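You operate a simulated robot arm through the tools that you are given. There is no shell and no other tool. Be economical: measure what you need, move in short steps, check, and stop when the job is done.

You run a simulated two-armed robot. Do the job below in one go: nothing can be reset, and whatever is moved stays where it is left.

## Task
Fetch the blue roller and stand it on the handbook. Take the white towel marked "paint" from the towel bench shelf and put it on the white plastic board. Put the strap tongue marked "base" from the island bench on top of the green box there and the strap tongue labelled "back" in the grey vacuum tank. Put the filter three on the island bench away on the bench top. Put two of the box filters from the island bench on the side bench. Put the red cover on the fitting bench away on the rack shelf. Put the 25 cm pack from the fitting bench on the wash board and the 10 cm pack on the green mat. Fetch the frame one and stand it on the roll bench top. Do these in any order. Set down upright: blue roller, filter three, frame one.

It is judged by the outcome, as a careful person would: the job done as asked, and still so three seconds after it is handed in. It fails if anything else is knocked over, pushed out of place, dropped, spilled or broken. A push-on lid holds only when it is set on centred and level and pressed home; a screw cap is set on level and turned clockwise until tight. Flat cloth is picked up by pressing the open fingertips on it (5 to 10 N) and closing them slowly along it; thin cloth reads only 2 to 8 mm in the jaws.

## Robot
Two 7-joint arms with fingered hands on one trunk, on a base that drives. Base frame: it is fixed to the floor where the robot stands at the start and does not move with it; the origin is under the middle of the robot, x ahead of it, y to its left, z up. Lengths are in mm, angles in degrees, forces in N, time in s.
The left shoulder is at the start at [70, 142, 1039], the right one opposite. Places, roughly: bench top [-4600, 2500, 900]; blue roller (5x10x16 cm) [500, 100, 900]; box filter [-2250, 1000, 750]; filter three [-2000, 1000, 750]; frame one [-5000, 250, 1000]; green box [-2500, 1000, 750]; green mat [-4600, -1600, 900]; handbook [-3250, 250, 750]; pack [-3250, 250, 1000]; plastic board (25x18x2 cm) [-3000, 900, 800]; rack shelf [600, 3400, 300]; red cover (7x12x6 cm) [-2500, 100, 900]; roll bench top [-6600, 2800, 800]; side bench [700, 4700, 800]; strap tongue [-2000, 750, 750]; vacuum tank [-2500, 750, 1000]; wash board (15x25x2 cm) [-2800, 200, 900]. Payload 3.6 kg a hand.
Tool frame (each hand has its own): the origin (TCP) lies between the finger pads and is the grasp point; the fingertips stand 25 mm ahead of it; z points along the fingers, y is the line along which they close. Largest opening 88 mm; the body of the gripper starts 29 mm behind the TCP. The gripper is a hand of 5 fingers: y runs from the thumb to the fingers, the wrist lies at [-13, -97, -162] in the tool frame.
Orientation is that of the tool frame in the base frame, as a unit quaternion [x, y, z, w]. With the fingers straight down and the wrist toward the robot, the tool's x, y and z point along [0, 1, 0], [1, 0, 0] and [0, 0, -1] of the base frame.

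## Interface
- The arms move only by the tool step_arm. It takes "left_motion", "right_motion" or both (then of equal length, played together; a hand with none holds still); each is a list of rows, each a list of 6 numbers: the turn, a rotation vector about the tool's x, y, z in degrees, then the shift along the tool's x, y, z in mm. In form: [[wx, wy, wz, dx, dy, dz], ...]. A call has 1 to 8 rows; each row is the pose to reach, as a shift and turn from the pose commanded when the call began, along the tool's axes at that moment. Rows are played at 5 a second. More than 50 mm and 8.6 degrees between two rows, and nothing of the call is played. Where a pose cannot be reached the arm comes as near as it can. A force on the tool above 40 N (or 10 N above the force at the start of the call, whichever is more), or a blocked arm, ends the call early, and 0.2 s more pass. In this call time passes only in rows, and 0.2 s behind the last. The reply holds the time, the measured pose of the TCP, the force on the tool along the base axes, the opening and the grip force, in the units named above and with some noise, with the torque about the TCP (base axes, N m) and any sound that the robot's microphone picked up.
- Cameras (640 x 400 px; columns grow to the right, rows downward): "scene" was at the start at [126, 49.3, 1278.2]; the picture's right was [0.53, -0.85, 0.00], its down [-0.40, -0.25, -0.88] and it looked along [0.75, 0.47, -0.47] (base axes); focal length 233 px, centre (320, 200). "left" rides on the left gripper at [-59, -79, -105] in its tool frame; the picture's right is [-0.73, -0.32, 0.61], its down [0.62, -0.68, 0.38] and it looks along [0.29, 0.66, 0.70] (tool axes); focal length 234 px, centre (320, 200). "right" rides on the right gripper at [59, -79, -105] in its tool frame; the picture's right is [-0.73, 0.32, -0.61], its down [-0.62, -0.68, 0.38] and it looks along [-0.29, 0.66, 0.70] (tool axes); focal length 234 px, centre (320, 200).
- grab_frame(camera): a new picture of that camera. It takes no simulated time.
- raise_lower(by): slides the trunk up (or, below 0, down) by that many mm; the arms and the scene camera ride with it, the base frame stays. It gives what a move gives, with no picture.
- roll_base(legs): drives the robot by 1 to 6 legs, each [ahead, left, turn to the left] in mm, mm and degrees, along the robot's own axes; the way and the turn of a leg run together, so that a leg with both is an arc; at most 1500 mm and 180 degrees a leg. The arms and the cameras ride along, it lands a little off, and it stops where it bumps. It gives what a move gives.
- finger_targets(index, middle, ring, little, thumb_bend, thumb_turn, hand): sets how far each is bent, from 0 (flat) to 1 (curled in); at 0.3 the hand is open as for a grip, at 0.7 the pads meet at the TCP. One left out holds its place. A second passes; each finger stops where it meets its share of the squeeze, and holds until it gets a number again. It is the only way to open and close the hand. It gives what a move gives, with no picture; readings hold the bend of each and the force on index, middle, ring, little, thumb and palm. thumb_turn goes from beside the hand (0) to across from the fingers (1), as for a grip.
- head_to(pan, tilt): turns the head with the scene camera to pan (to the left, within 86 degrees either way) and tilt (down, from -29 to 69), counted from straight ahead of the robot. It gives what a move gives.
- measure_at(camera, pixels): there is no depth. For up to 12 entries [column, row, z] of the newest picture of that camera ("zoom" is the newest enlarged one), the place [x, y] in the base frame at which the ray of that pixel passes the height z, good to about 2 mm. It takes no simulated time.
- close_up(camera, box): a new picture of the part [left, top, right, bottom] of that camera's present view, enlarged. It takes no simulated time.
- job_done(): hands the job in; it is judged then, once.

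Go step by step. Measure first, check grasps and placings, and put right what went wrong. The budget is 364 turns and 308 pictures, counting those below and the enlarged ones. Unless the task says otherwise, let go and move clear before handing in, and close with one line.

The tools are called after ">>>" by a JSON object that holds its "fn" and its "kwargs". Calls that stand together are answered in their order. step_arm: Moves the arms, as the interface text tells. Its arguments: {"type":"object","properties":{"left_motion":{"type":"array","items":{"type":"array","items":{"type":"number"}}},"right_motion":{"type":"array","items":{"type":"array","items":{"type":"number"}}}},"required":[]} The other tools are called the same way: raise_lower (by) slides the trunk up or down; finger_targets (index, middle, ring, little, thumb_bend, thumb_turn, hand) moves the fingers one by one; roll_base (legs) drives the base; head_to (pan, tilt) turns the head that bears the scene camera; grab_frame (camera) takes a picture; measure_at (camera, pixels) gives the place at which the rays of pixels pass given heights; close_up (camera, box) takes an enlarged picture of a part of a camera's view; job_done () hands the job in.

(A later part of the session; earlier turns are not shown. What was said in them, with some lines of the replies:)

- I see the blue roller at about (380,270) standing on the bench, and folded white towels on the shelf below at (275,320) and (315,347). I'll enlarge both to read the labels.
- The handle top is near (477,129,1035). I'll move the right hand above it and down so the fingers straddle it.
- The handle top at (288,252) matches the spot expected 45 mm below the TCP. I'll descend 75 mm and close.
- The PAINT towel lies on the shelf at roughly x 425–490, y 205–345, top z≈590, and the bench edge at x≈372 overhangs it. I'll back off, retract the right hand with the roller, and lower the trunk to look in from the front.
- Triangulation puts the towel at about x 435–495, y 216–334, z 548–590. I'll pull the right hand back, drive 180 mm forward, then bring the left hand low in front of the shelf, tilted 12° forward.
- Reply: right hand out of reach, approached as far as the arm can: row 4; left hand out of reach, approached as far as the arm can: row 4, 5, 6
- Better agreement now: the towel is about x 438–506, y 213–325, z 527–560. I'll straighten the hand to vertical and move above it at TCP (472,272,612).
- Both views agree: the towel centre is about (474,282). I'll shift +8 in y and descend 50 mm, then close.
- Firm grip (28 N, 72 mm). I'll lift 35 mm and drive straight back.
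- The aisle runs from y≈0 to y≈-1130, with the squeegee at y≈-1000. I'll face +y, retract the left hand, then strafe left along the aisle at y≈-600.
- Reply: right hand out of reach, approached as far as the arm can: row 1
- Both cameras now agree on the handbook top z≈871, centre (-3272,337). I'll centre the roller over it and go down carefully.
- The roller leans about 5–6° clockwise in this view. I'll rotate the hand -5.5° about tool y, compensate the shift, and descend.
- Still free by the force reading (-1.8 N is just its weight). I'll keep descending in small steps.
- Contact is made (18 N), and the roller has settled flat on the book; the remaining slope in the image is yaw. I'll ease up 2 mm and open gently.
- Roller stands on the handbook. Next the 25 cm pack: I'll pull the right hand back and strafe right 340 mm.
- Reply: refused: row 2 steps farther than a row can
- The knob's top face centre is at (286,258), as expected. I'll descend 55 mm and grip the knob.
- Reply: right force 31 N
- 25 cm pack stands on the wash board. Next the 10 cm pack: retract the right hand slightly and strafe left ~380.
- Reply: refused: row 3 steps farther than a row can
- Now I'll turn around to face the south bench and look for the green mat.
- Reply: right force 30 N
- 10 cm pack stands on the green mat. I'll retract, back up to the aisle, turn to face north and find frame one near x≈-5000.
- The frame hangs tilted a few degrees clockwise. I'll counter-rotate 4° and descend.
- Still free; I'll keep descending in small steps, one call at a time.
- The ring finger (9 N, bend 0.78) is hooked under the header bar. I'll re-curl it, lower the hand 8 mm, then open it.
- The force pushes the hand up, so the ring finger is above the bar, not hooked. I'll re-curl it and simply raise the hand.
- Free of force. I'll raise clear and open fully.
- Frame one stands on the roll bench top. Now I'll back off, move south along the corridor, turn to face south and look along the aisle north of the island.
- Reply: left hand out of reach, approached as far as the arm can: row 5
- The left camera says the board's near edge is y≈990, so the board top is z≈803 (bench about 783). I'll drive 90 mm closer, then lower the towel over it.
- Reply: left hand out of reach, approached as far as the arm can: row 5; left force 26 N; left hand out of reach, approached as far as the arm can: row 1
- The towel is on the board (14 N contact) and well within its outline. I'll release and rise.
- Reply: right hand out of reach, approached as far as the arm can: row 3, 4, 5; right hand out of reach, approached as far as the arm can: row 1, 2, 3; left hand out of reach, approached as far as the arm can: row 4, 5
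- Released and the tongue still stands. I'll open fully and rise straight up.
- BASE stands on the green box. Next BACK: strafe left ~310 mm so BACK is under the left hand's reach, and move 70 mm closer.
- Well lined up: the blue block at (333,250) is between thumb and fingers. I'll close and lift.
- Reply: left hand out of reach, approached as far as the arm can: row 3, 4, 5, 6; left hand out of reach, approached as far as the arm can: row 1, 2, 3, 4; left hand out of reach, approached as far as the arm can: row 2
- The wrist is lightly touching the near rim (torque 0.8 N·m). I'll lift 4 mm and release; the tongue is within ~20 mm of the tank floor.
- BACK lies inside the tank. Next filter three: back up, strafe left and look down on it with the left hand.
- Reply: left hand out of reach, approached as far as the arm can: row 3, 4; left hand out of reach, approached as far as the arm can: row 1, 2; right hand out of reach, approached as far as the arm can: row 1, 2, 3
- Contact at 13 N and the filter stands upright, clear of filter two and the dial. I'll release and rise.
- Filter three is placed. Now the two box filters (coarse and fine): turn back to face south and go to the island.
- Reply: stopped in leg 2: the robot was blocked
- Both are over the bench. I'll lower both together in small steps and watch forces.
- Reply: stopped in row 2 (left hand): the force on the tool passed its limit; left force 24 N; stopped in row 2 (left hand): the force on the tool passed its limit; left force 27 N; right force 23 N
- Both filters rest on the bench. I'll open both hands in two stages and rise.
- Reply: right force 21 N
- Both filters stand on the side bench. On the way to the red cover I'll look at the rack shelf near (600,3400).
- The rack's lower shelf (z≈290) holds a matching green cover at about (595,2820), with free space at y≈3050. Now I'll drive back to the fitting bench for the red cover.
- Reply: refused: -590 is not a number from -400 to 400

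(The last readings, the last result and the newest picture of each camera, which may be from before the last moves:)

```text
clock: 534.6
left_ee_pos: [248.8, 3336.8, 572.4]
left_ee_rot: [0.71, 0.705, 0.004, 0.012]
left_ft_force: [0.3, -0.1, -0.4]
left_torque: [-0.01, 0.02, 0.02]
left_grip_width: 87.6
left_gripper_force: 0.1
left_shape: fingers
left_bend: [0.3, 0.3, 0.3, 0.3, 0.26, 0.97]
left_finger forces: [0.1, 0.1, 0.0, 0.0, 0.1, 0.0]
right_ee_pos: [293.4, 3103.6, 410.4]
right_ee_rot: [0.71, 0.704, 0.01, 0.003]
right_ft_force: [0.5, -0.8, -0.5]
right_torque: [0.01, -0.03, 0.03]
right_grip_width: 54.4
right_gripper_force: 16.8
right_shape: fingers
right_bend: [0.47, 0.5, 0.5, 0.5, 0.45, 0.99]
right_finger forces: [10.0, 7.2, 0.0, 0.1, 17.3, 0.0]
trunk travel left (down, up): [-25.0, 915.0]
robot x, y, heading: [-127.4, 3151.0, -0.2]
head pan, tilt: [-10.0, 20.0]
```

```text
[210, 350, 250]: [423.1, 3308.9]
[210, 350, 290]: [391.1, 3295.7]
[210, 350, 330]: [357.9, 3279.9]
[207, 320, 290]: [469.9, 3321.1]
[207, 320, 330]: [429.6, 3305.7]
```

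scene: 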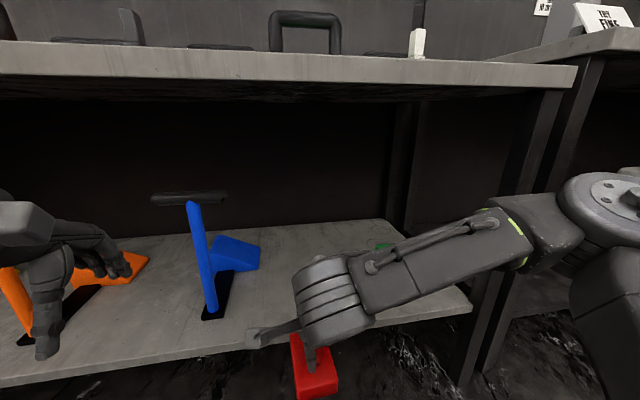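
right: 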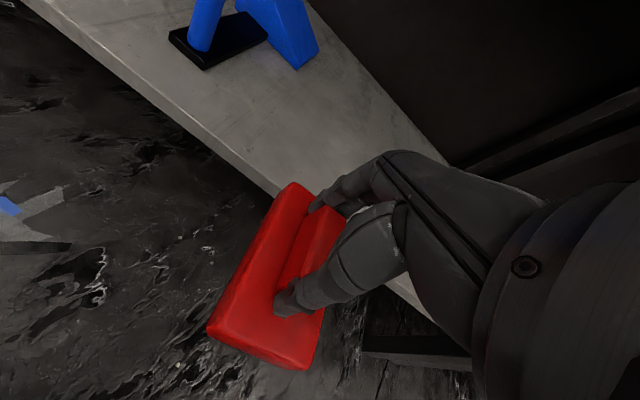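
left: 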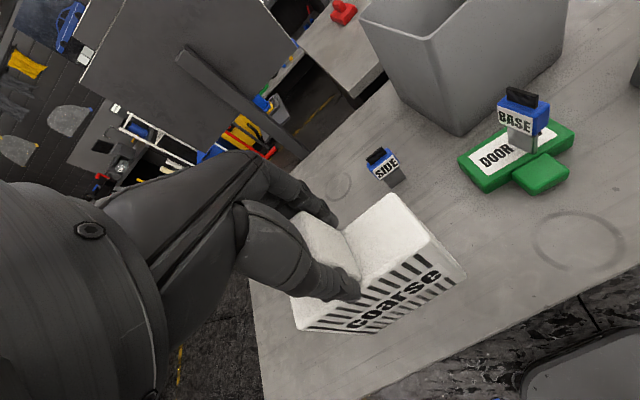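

>>> {"fn": "step_arm", "kwargs": {"right_motion": [[0, 0, 0, -6, 45, 0], [0, 0, 0, -12, 90, 0], [0, 0, 0, -18, 135, 0], [0, 0, 0, -24, 180, 0], [0, 0, 0, -30, 215, 0]]}}

>>> {"fn": "grab_frame", "kwargs": {"camera": "right"}}

>>> {"fn": "grab_frame", "kwargs": {"camera": "scene"}}

```text
clock: 535.8
left_ee_pos: [249.3, 3336.4, 570.7]
left_ee_rot: [0.71, 0.704, 0.006, 0.013]
left_ft_force: [-0.4, 0.2, 0.1]
left_torque: [0.01, 0.0, -0.03]
left_grip_width: 87.4
left_gripper_force: 0.0
left_shape: fingers
left_bend: [0.3, 0.3, 0.3, 0.3, 0.26, 0.97]
left_finger forces: [0.0, 0.0, 0.0, 0.0, 0.0, 0.1]
right_ee_pos: [507.9, 3072.6, 414.7]
right_ee_rot: [0.709, 0.705, 0.011, 0.003]
right_ft_force: [0.0, 0.5, -1.0]
right_torque: [-0.01, -0.02, 0.0]
right_grip_width: 54.4
right_gripper_force: 17.5
right_shape: fingers
right_bend: [0.47, 0.51, 0.5, 0.5, 0.45, 1.0]
right_finger forces: [10.0, 7.1, 0.0, 0.1, 17.4, 0.1]
trunk travel left (down, up): [-25.0, 915.0]
robot x, y, heading: [-125.5, 3154.1, -0.3]
head pan, tilt: [-10.0, 20.0]
```

```text
55 pictures are left
```

right: 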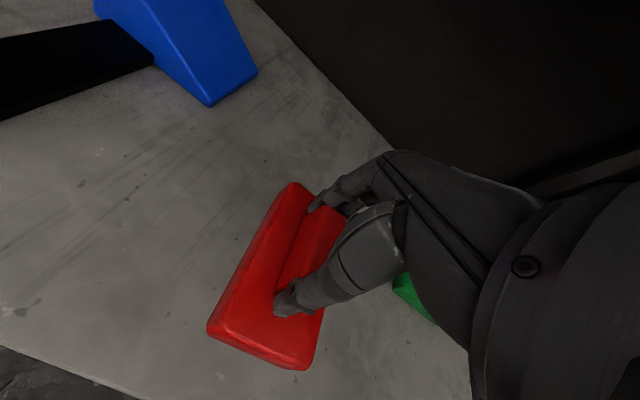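

```text
54 pictures are left
```

scene: 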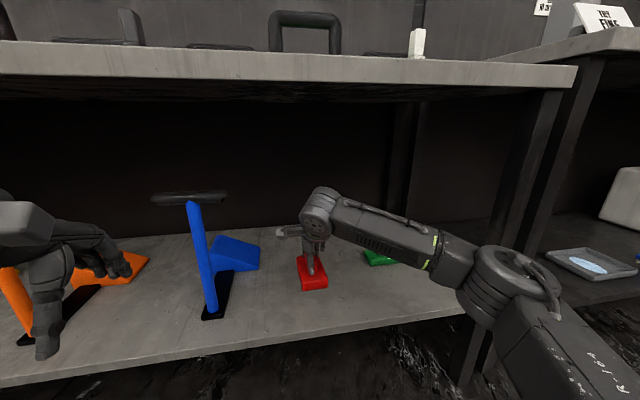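

>>> {"fn": "step_arm", "kwargs": {"right_motion": [[0, 0, 0, 0, 0, 25], [0, 0, 0, 0, 0, 48]]}}

>>> {"fn": "step_arm", "kwargs": {"right_motion": [[0, 0, 0, 0, 0, 5], [0, 0, 0, 0, 0, 9]]}}

```text
clock: 536.4
left_ee_pos: [249.3, 3335.5, 571.2]
left_ee_rot: [0.71, 0.704, 0.005, 0.012]
left_ft_force: [-1.3, -0.4, 0.8]
left_torque: [-0.01, 0.01, -0.04]
left_grip_width: 87.6
left_gripper_force: 0.1
left_shape: fingers
left_bend: [0.3, 0.3, 0.3, 0.3, 0.26, 0.97]
left_finger forces: [0.0, 0.0, 0.0, 0.0, 0.1, 0.1]
right_ee_pos: [509.8, 3073.2, 366.4]
right_ee_rot: [0.71, 0.704, 0.009, 0.004]
right_ft_force: [-0.1, 0.0, -1.4]
right_torque: [-0.04, 0.01, 0.03]
right_grip_width: 54.4
right_gripper_force: 17.5
right_shape: fingers
right_bend: [0.47, 0.51, 0.5, 0.5, 0.45, 1.0]
right_finger forces: [10.0, 7.1, 0.0, 0.1, 17.2, 0.1]
trunk travel left (down, up): [-25.0, 915.0]
robot x, y, heading: [-128.3, 3152.3, -0.2]
head pan, tilt: [-10.0, 20.0]
```

```text
clock: 537.0
left_ee_pos: [249.2, 3336.4, 571.6]
left_ee_rot: [0.71, 0.704, 0.005, 0.012]
left_ft_force: [-0.7, -0.3, -0.5]
left_torque: [0.02, 0.03, -0.01]
left_grip_width: 87.6
left_gripper_force: 0.1
left_shape: fingers
left_bend: [0.3, 0.3, 0.3, 0.3, 0.26, 0.97]
left_finger forces: [0.1, 0.0, 0.1, 0.0, 0.0, 0.1]
right_ee_pos: [509.3, 3073.3, 357.3]
right_ee_rot: [0.709, 0.705, 0.011, 0.003]
right_ft_force: [0.6, -0.5, -1.2]
right_torque: [-0.01, 0.0, -0.01]
right_grip_width: 54.2
right_gripper_force: 16.9
right_shape: fingers
right_bend: [0.47, 0.51, 0.5, 0.5, 0.45, 1.0]
right_finger forces: [10.0, 7.0, 0.0, 0.0, 17.1, 0.0]
trunk travel left (down, up): [-25.0, 915.0]
robot x, y, heading: [-129.5, 3151.2, -0.1]
head pan, tilt: [-10.0, 20.0]
```

>>> {"fn": "step_arm", "kwargs": {"right_motion": [[0, 0, 0, 0, 0, 5], [0, 0, 0, 0, 0, 9]]}}

>>> {"fn": "grab_frame", "kwargs": {"camera": "right"}}

```text
clock: 537.6
left_ee_pos: [248.5, 3336.5, 570.5]
left_ee_rot: [0.71, 0.704, 0.004, 0.012]
left_ft_force: [0.0, -0.6, -0.6]
left_torque: [0.01, -0.02, 0.0]
left_grip_width: 87.3
left_gripper_force: 0.0
left_shape: fingers
left_bend: [0.3, 0.3, 0.3, 0.3, 0.26, 0.97]
left_finger forces: [0.0, 0.1, 0.1, 0.0, 0.0, 0.1]
right_ee_pos: [510.5, 3072.0, 347.6]
right_ee_rot: [0.71, 0.704, 0.011, 0.004]
right_ft_force: [-0.1, -0.9, -1.4]
right_torque: [0.01, 0.03, 0.03]
right_grip_width: 54.4
right_gripper_force: 17.2
right_shape: fingers
right_bend: [0.47, 0.51, 0.5, 0.5, 0.45, 1.0]
right_finger forces: [9.9, 7.0, 0.1, 0.0, 17.1, 0.0]
trunk travel left (down, up): [-25.0, 915.0]
robot x, y, heading: [-123.7, 3153.1, -0.1]
head pan, tilt: [-10.0, 20.0]
```

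```text
53 pictures are left
```

right: 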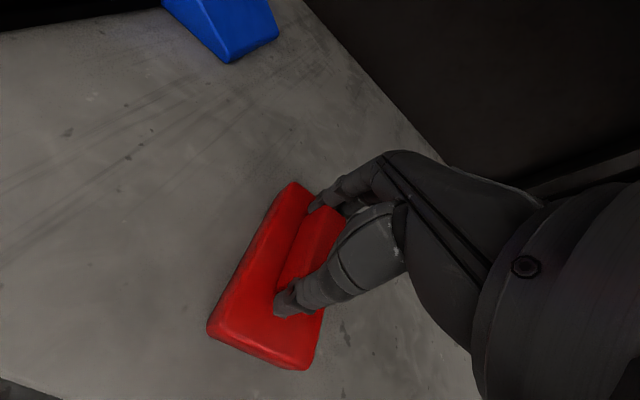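

Still free; continuing down in small steps.

>>> {"fn": "step_arm", "kwargs": {"right_motion": [[0, 0, 0, 0, 0, 5], [0, 0, 0, 0, 0, 9]]}}

>>> {"fn": "step_arm", "kwargs": {"right_motion": [[0, 0, 0, 0, 0, 4], [0, 0, 0, 0, 0, 7]]}}

```text
clock: 538.2
left_ee_pos: [248.2, 3336.4, 571.2]
left_ee_rot: [0.71, 0.704, 0.006, 0.013]
left_ft_force: [0.2, 0.4, -0.4]
left_torque: [0.03, 0.02, 0.0]
left_grip_width: 87.6
left_gripper_force: 0.1
left_shape: fingers
left_bend: [0.3, 0.3, 0.3, 0.3, 0.26, 0.97]
left_finger forces: [0.0, 0.0, 0.0, 0.1, 0.0, 0.0]
right_ee_pos: [508.6, 3072.5, 340.8]
right_ee_rot: [0.71, 0.704, 0.012, 0.004]
right_ft_force: [-2.0, -0.2, 8.6]
right_torque: [-0.02, -0.41, -0.02]
right_grip_width: 54.6
right_gripper_force: 17.9
right_shape: fingers
right_bend: [0.47, 0.5, 0.5, 0.5, 0.45, 0.99]
right_finger forces: [9.6, 8.2, 0.0, 0.0, 19.4, 0.0]
trunk travel left (down, up): [-25.0, 915.0]
robot x, y, heading: [-127.9, 3152.5, -0.2]
head pan, tilt: [-10.0, 20.0]
```

```text
clock: 538.8
left_ee_pos: [245.6, 3336.9, 573.3]
left_ee_rot: [0.71, 0.704, 0.006, 0.016]
left_ft_force: [0.1, 0.3, 0.0]
left_torque: [0.01, -0.01, 0.01]
left_grip_width: 87.6
left_gripper_force: 0.2
left_shape: fingers
left_bend: [0.3, 0.3, 0.3, 0.3, 0.26, 0.97]
left_finger forces: [0.0, 0.0, 0.0, 0.0, 0.1, 0.0]
right_ee_pos: [507.9, 3073.0, 338.3]
right_ee_rot: [0.71, 0.704, 0.015, 0.007]
right_ft_force: [0.5, -2.1, 37.7]
right_torque: [-0.11, -0.4, -0.04]
right_grip_width: 54.9
right_gripper_force: 24.2
right_shape: fingers
right_bend: [0.47, 0.49, 0.5, 0.5, 0.47, 1.0]
right_finger forces: [10.2, 16.5, 0.0, 0.1, 20.7, 0.0]
trunk travel left (down, up): [-25.0, 915.0]
robot x, y, heading: [-126.8, 3151.4, -0.3]
head pan, tilt: [-10.0, 20.0]
```

Contact at z≈340. I'll ease up 5 mm, then release and withdraw upward.

>>> {"fn": "step_arm", "kwargs": {"right_motion": [[0, 0, 0, 0, 0, -5]]}}

>>> {"fn": "finger_targets", "kwargs": {"hand": "right", "index": 0.38, "middle": 0.38, "ring": 0.38, "little": 0.38, "thumb_bend": 0.36}}

>>> {"fn": "finger_targets", "kwargs": {"hand": "right", "index": 0.3, "middle": 0.3, "ring": 0.3, "little": 0.3, "thumb_bend": 0.26}}

>>> {"fn": "step_arm", "kwargs": {"right_motion": [[0, 0, 0, 0, 0, -15], [0, 0, 0, 0, 0, -50], [0, 0, 0, 0, -30, -80], [0, 0, 0, 0, -70, -80], [0, 0, 0, 0, -115, -80], [0, 0, 0, 0, -160, -80], [0, 0, 0, 0, -205, -80]]}}

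>>> {"fn": "grab_frame", "kwargs": {"camera": "scene"}}

>>> {"fn": "grab_frame", "kwargs": {"camera": "right"}}

```text
clock: 539.2
left_ee_pos: [247.1, 3336.4, 572.3]
left_ee_rot: [0.71, 0.704, 0.006, 0.015]
left_ft_force: [0.6, -0.2, 0.5]
left_torque: [0.0, 0.02, -0.01]
left_grip_width: 87.5
left_gripper_force: 0.0
left_shape: fingers
left_bend: [0.3, 0.3, 0.3, 0.3, 0.26, 0.97]
left_finger forces: [0.0, 0.1, 0.0, 0.0, 0.0, 0.0]
right_ee_pos: [509.1, 3073.1, 338.7]
right_ee_rot: [0.71, 0.704, 0.012, 0.004]
right_ft_force: [1.6, 0.1, 25.6]
right_torque: [-0.03, -0.4, -0.08]
right_grip_width: 54.9
right_gripper_force: 20.9
right_shape: fingers
right_bend: [0.47, 0.49, 0.5, 0.5, 0.47, 1.0]
right_finger forces: [11.1, 11.8, 0.1, 0.1, 18.4, 0.0]
trunk travel left (down, up): [-25.0, 915.0]
robot x, y, heading: [-127.6, 3151.4, -0.2]
head pan, tilt: [-10.0, 20.0]
```

```text
clock: 540.2
left_ee_pos: [248.6, 3337.0, 571.8]
left_ee_rot: [0.71, 0.704, 0.005, 0.012]
left_ft_force: [1.1, 0.0, 0.0]
left_torque: [0.0, -0.03, 0.0]
left_grip_width: 87.4
left_gripper_force: 0.0
left_shape: fingers
left_bend: [0.3, 0.3, 0.3, 0.3, 0.26, 0.97]
left_finger forces: [0.0, 0.0, 0.1, 0.0, 0.0, 0.0]
right_ee_pos: [508.3, 3072.9, 336.3]
right_ee_rot: [0.71, 0.704, 0.011, 0.003]
right_ft_force: [-1.9, 0.1, 3.8]
right_torque: [-0.02, -0.12, 0.03]
right_grip_width: 70.0
right_gripper_force: 1.6
right_shape: fingers
right_bend: [0.38, 0.38, 0.38, 0.38, 0.36, 0.98]
right_finger forces: [0.0, 3.2, 0.0, 0.0, 0.1, 0.0]
trunk travel left (down, up): [-25.0, 915.0]
robot x, y, heading: [-127.1, 3152.6, -0.5]
head pan, tilt: [-10.0, 20.0]
```

```text
clock: 541.2
left_ee_pos: [248.8, 3336.5, 572.4]
left_ee_rot: [0.709, 0.705, 0.005, 0.013]
left_ft_force: [-1.2, -1.3, 0.5]
left_torque: [-0.01, -0.02, 0.0]
left_grip_width: 87.4
left_gripper_force: 0.1
left_shape: fingers
left_bend: [0.3, 0.3, 0.3, 0.3, 0.26, 0.97]
left_finger forces: [0.0, 0.0, 0.0, 0.0, 0.0, 0.0]
right_ee_pos: [508.3, 3072.1, 335.8]
right_ee_rot: [0.709, 0.705, 0.01, 0.003]
right_ft_force: [-0.1, -0.5, 0.1]
right_torque: [0.01, -0.02, -0.02]
right_grip_width: 87.3
right_gripper_force: 0.1
right_shape: fingers
right_bend: [0.3, 0.3, 0.3, 0.3, 0.26, 0.97]
right_finger forces: [0.1, 0.1, 0.0, 0.1, 0.0, 0.1]
trunk travel left (down, up): [-25.0, 915.0]
robot x, y, heading: [-127.1, 3152.6, -0.5]
head pan, tilt: [-10.0, 20.0]
```

```text
clock: 542.8
left_ee_pos: [249.5, 3335.9, 572.3]
left_ee_rot: [0.709, 0.705, 0.004, 0.012]
left_ft_force: [0.3, -0.4, -0.3]
left_torque: [0.0, 0.02, -0.01]
left_grip_width: 87.6
left_gripper_force: 0.1
left_shape: fingers
left_bend: [0.3, 0.3, 0.3, 0.3, 0.26, 0.97]
left_finger forces: [0.0, 0.0, 0.0, 0.0, 0.0, 0.0]
right_ee_pos: [301.0, 3071.5, 412.1]
right_ee_rot: [0.709, 0.705, 0.01, 0.004]
right_ft_force: [-0.1, -0.2, -0.1]
right_torque: [-0.03, -0.02, 0.01]
right_grip_width: 87.3
right_gripper_force: 0.1
right_shape: fingers
right_bend: [0.3, 0.3, 0.3, 0.3, 0.26, 0.97]
right_finger forces: [0.0, 0.0, 0.0, 0.0, 0.0, 0.0]
trunk travel left (down, up): [-25.0, 915.0]
robot x, y, heading: [-129.5, 3148.6, -0.4]
head pan, tilt: [-10.0, 20.0]
```

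```text
52 pictures are left
```

scene: 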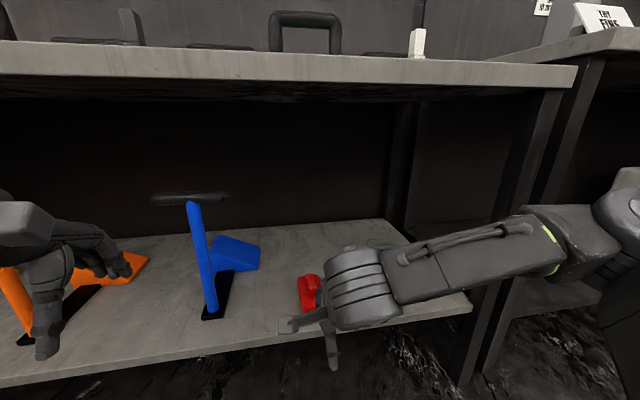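

```text
51 pictures are left
```

right: 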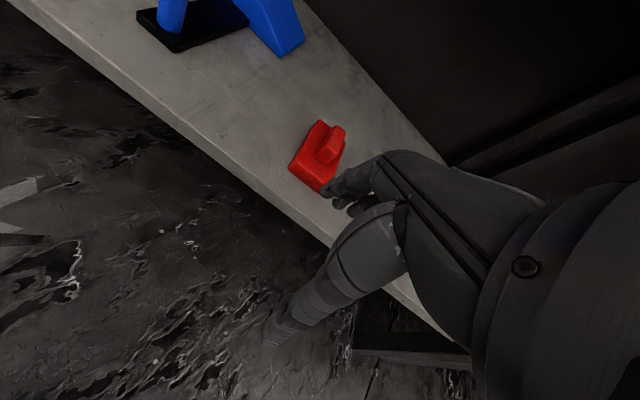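

All placements are done. I'll back clear of the rack and do a last visual check.

>>> {"fn": "roll_base", "kwargs": {"legs": [[-350, 0, 0]]}}

>>> {"fn": "grab_frame", "kwargs": {"camera": "scene"}}

```text
clock: 545.1
left_ee_pos: [-103.4, 3337.7, 571.7]
left_ee_rot: [0.708, 0.706, 0.005, 0.012]
left_ft_force: [0.2, -0.6, 0.4]
left_torque: [0.01, 0.03, -0.03]
left_grip_width: 87.5
left_gripper_force: 0.0
left_shape: fingers
left_bend: [0.3, 0.3, 0.3, 0.3, 0.26, 0.97]
left_finger forces: [0.1, 0.0, 0.1, 0.1, 0.1, 0.1]
right_ee_pos: [-51.0, 3072.2, 412.4]
right_ee_rot: [0.709, 0.705, 0.011, 0.003]
right_ft_force: [-0.3, 0.0, 1.0]
right_torque: [0.02, -0.02, -0.05]
right_grip_width: 87.3
right_gripper_force: 0.1
right_shape: fingers
right_bend: [0.3, 0.3, 0.3, 0.3, 0.26, 0.97]
right_finger forces: [0.0, 0.1, 0.0, 0.1, 0.1, 0.1]
trunk travel left (down, up): [-25.0, 915.0]
robot x, y, heading: [-481.7, 3152.1, -0.1]
head pan, tilt: [-10.0, 20.0]
```

```text
50 pictures are left
```

scene: 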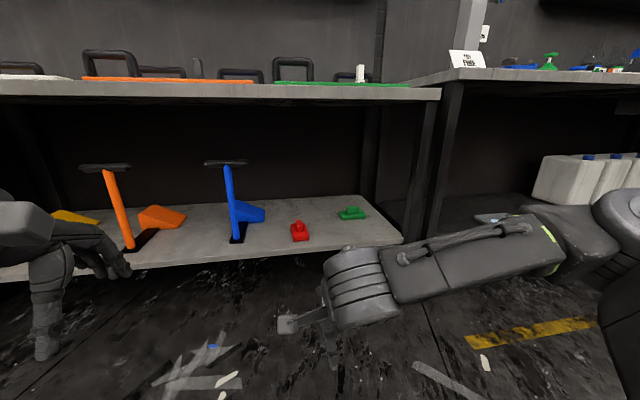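

The red cover sits flat on the rack shelf beside the green one, and everything else has been set down and released, so I'm handing in.

>>> {"fn": "job_done", "kwargs": {}}

```text
The job is handed in.
```

I placed every item where you asked, let go of each one, and handed the job in; the strap tongue "back" lies on its side in the vacuum tank after a drop of about 20 mm.
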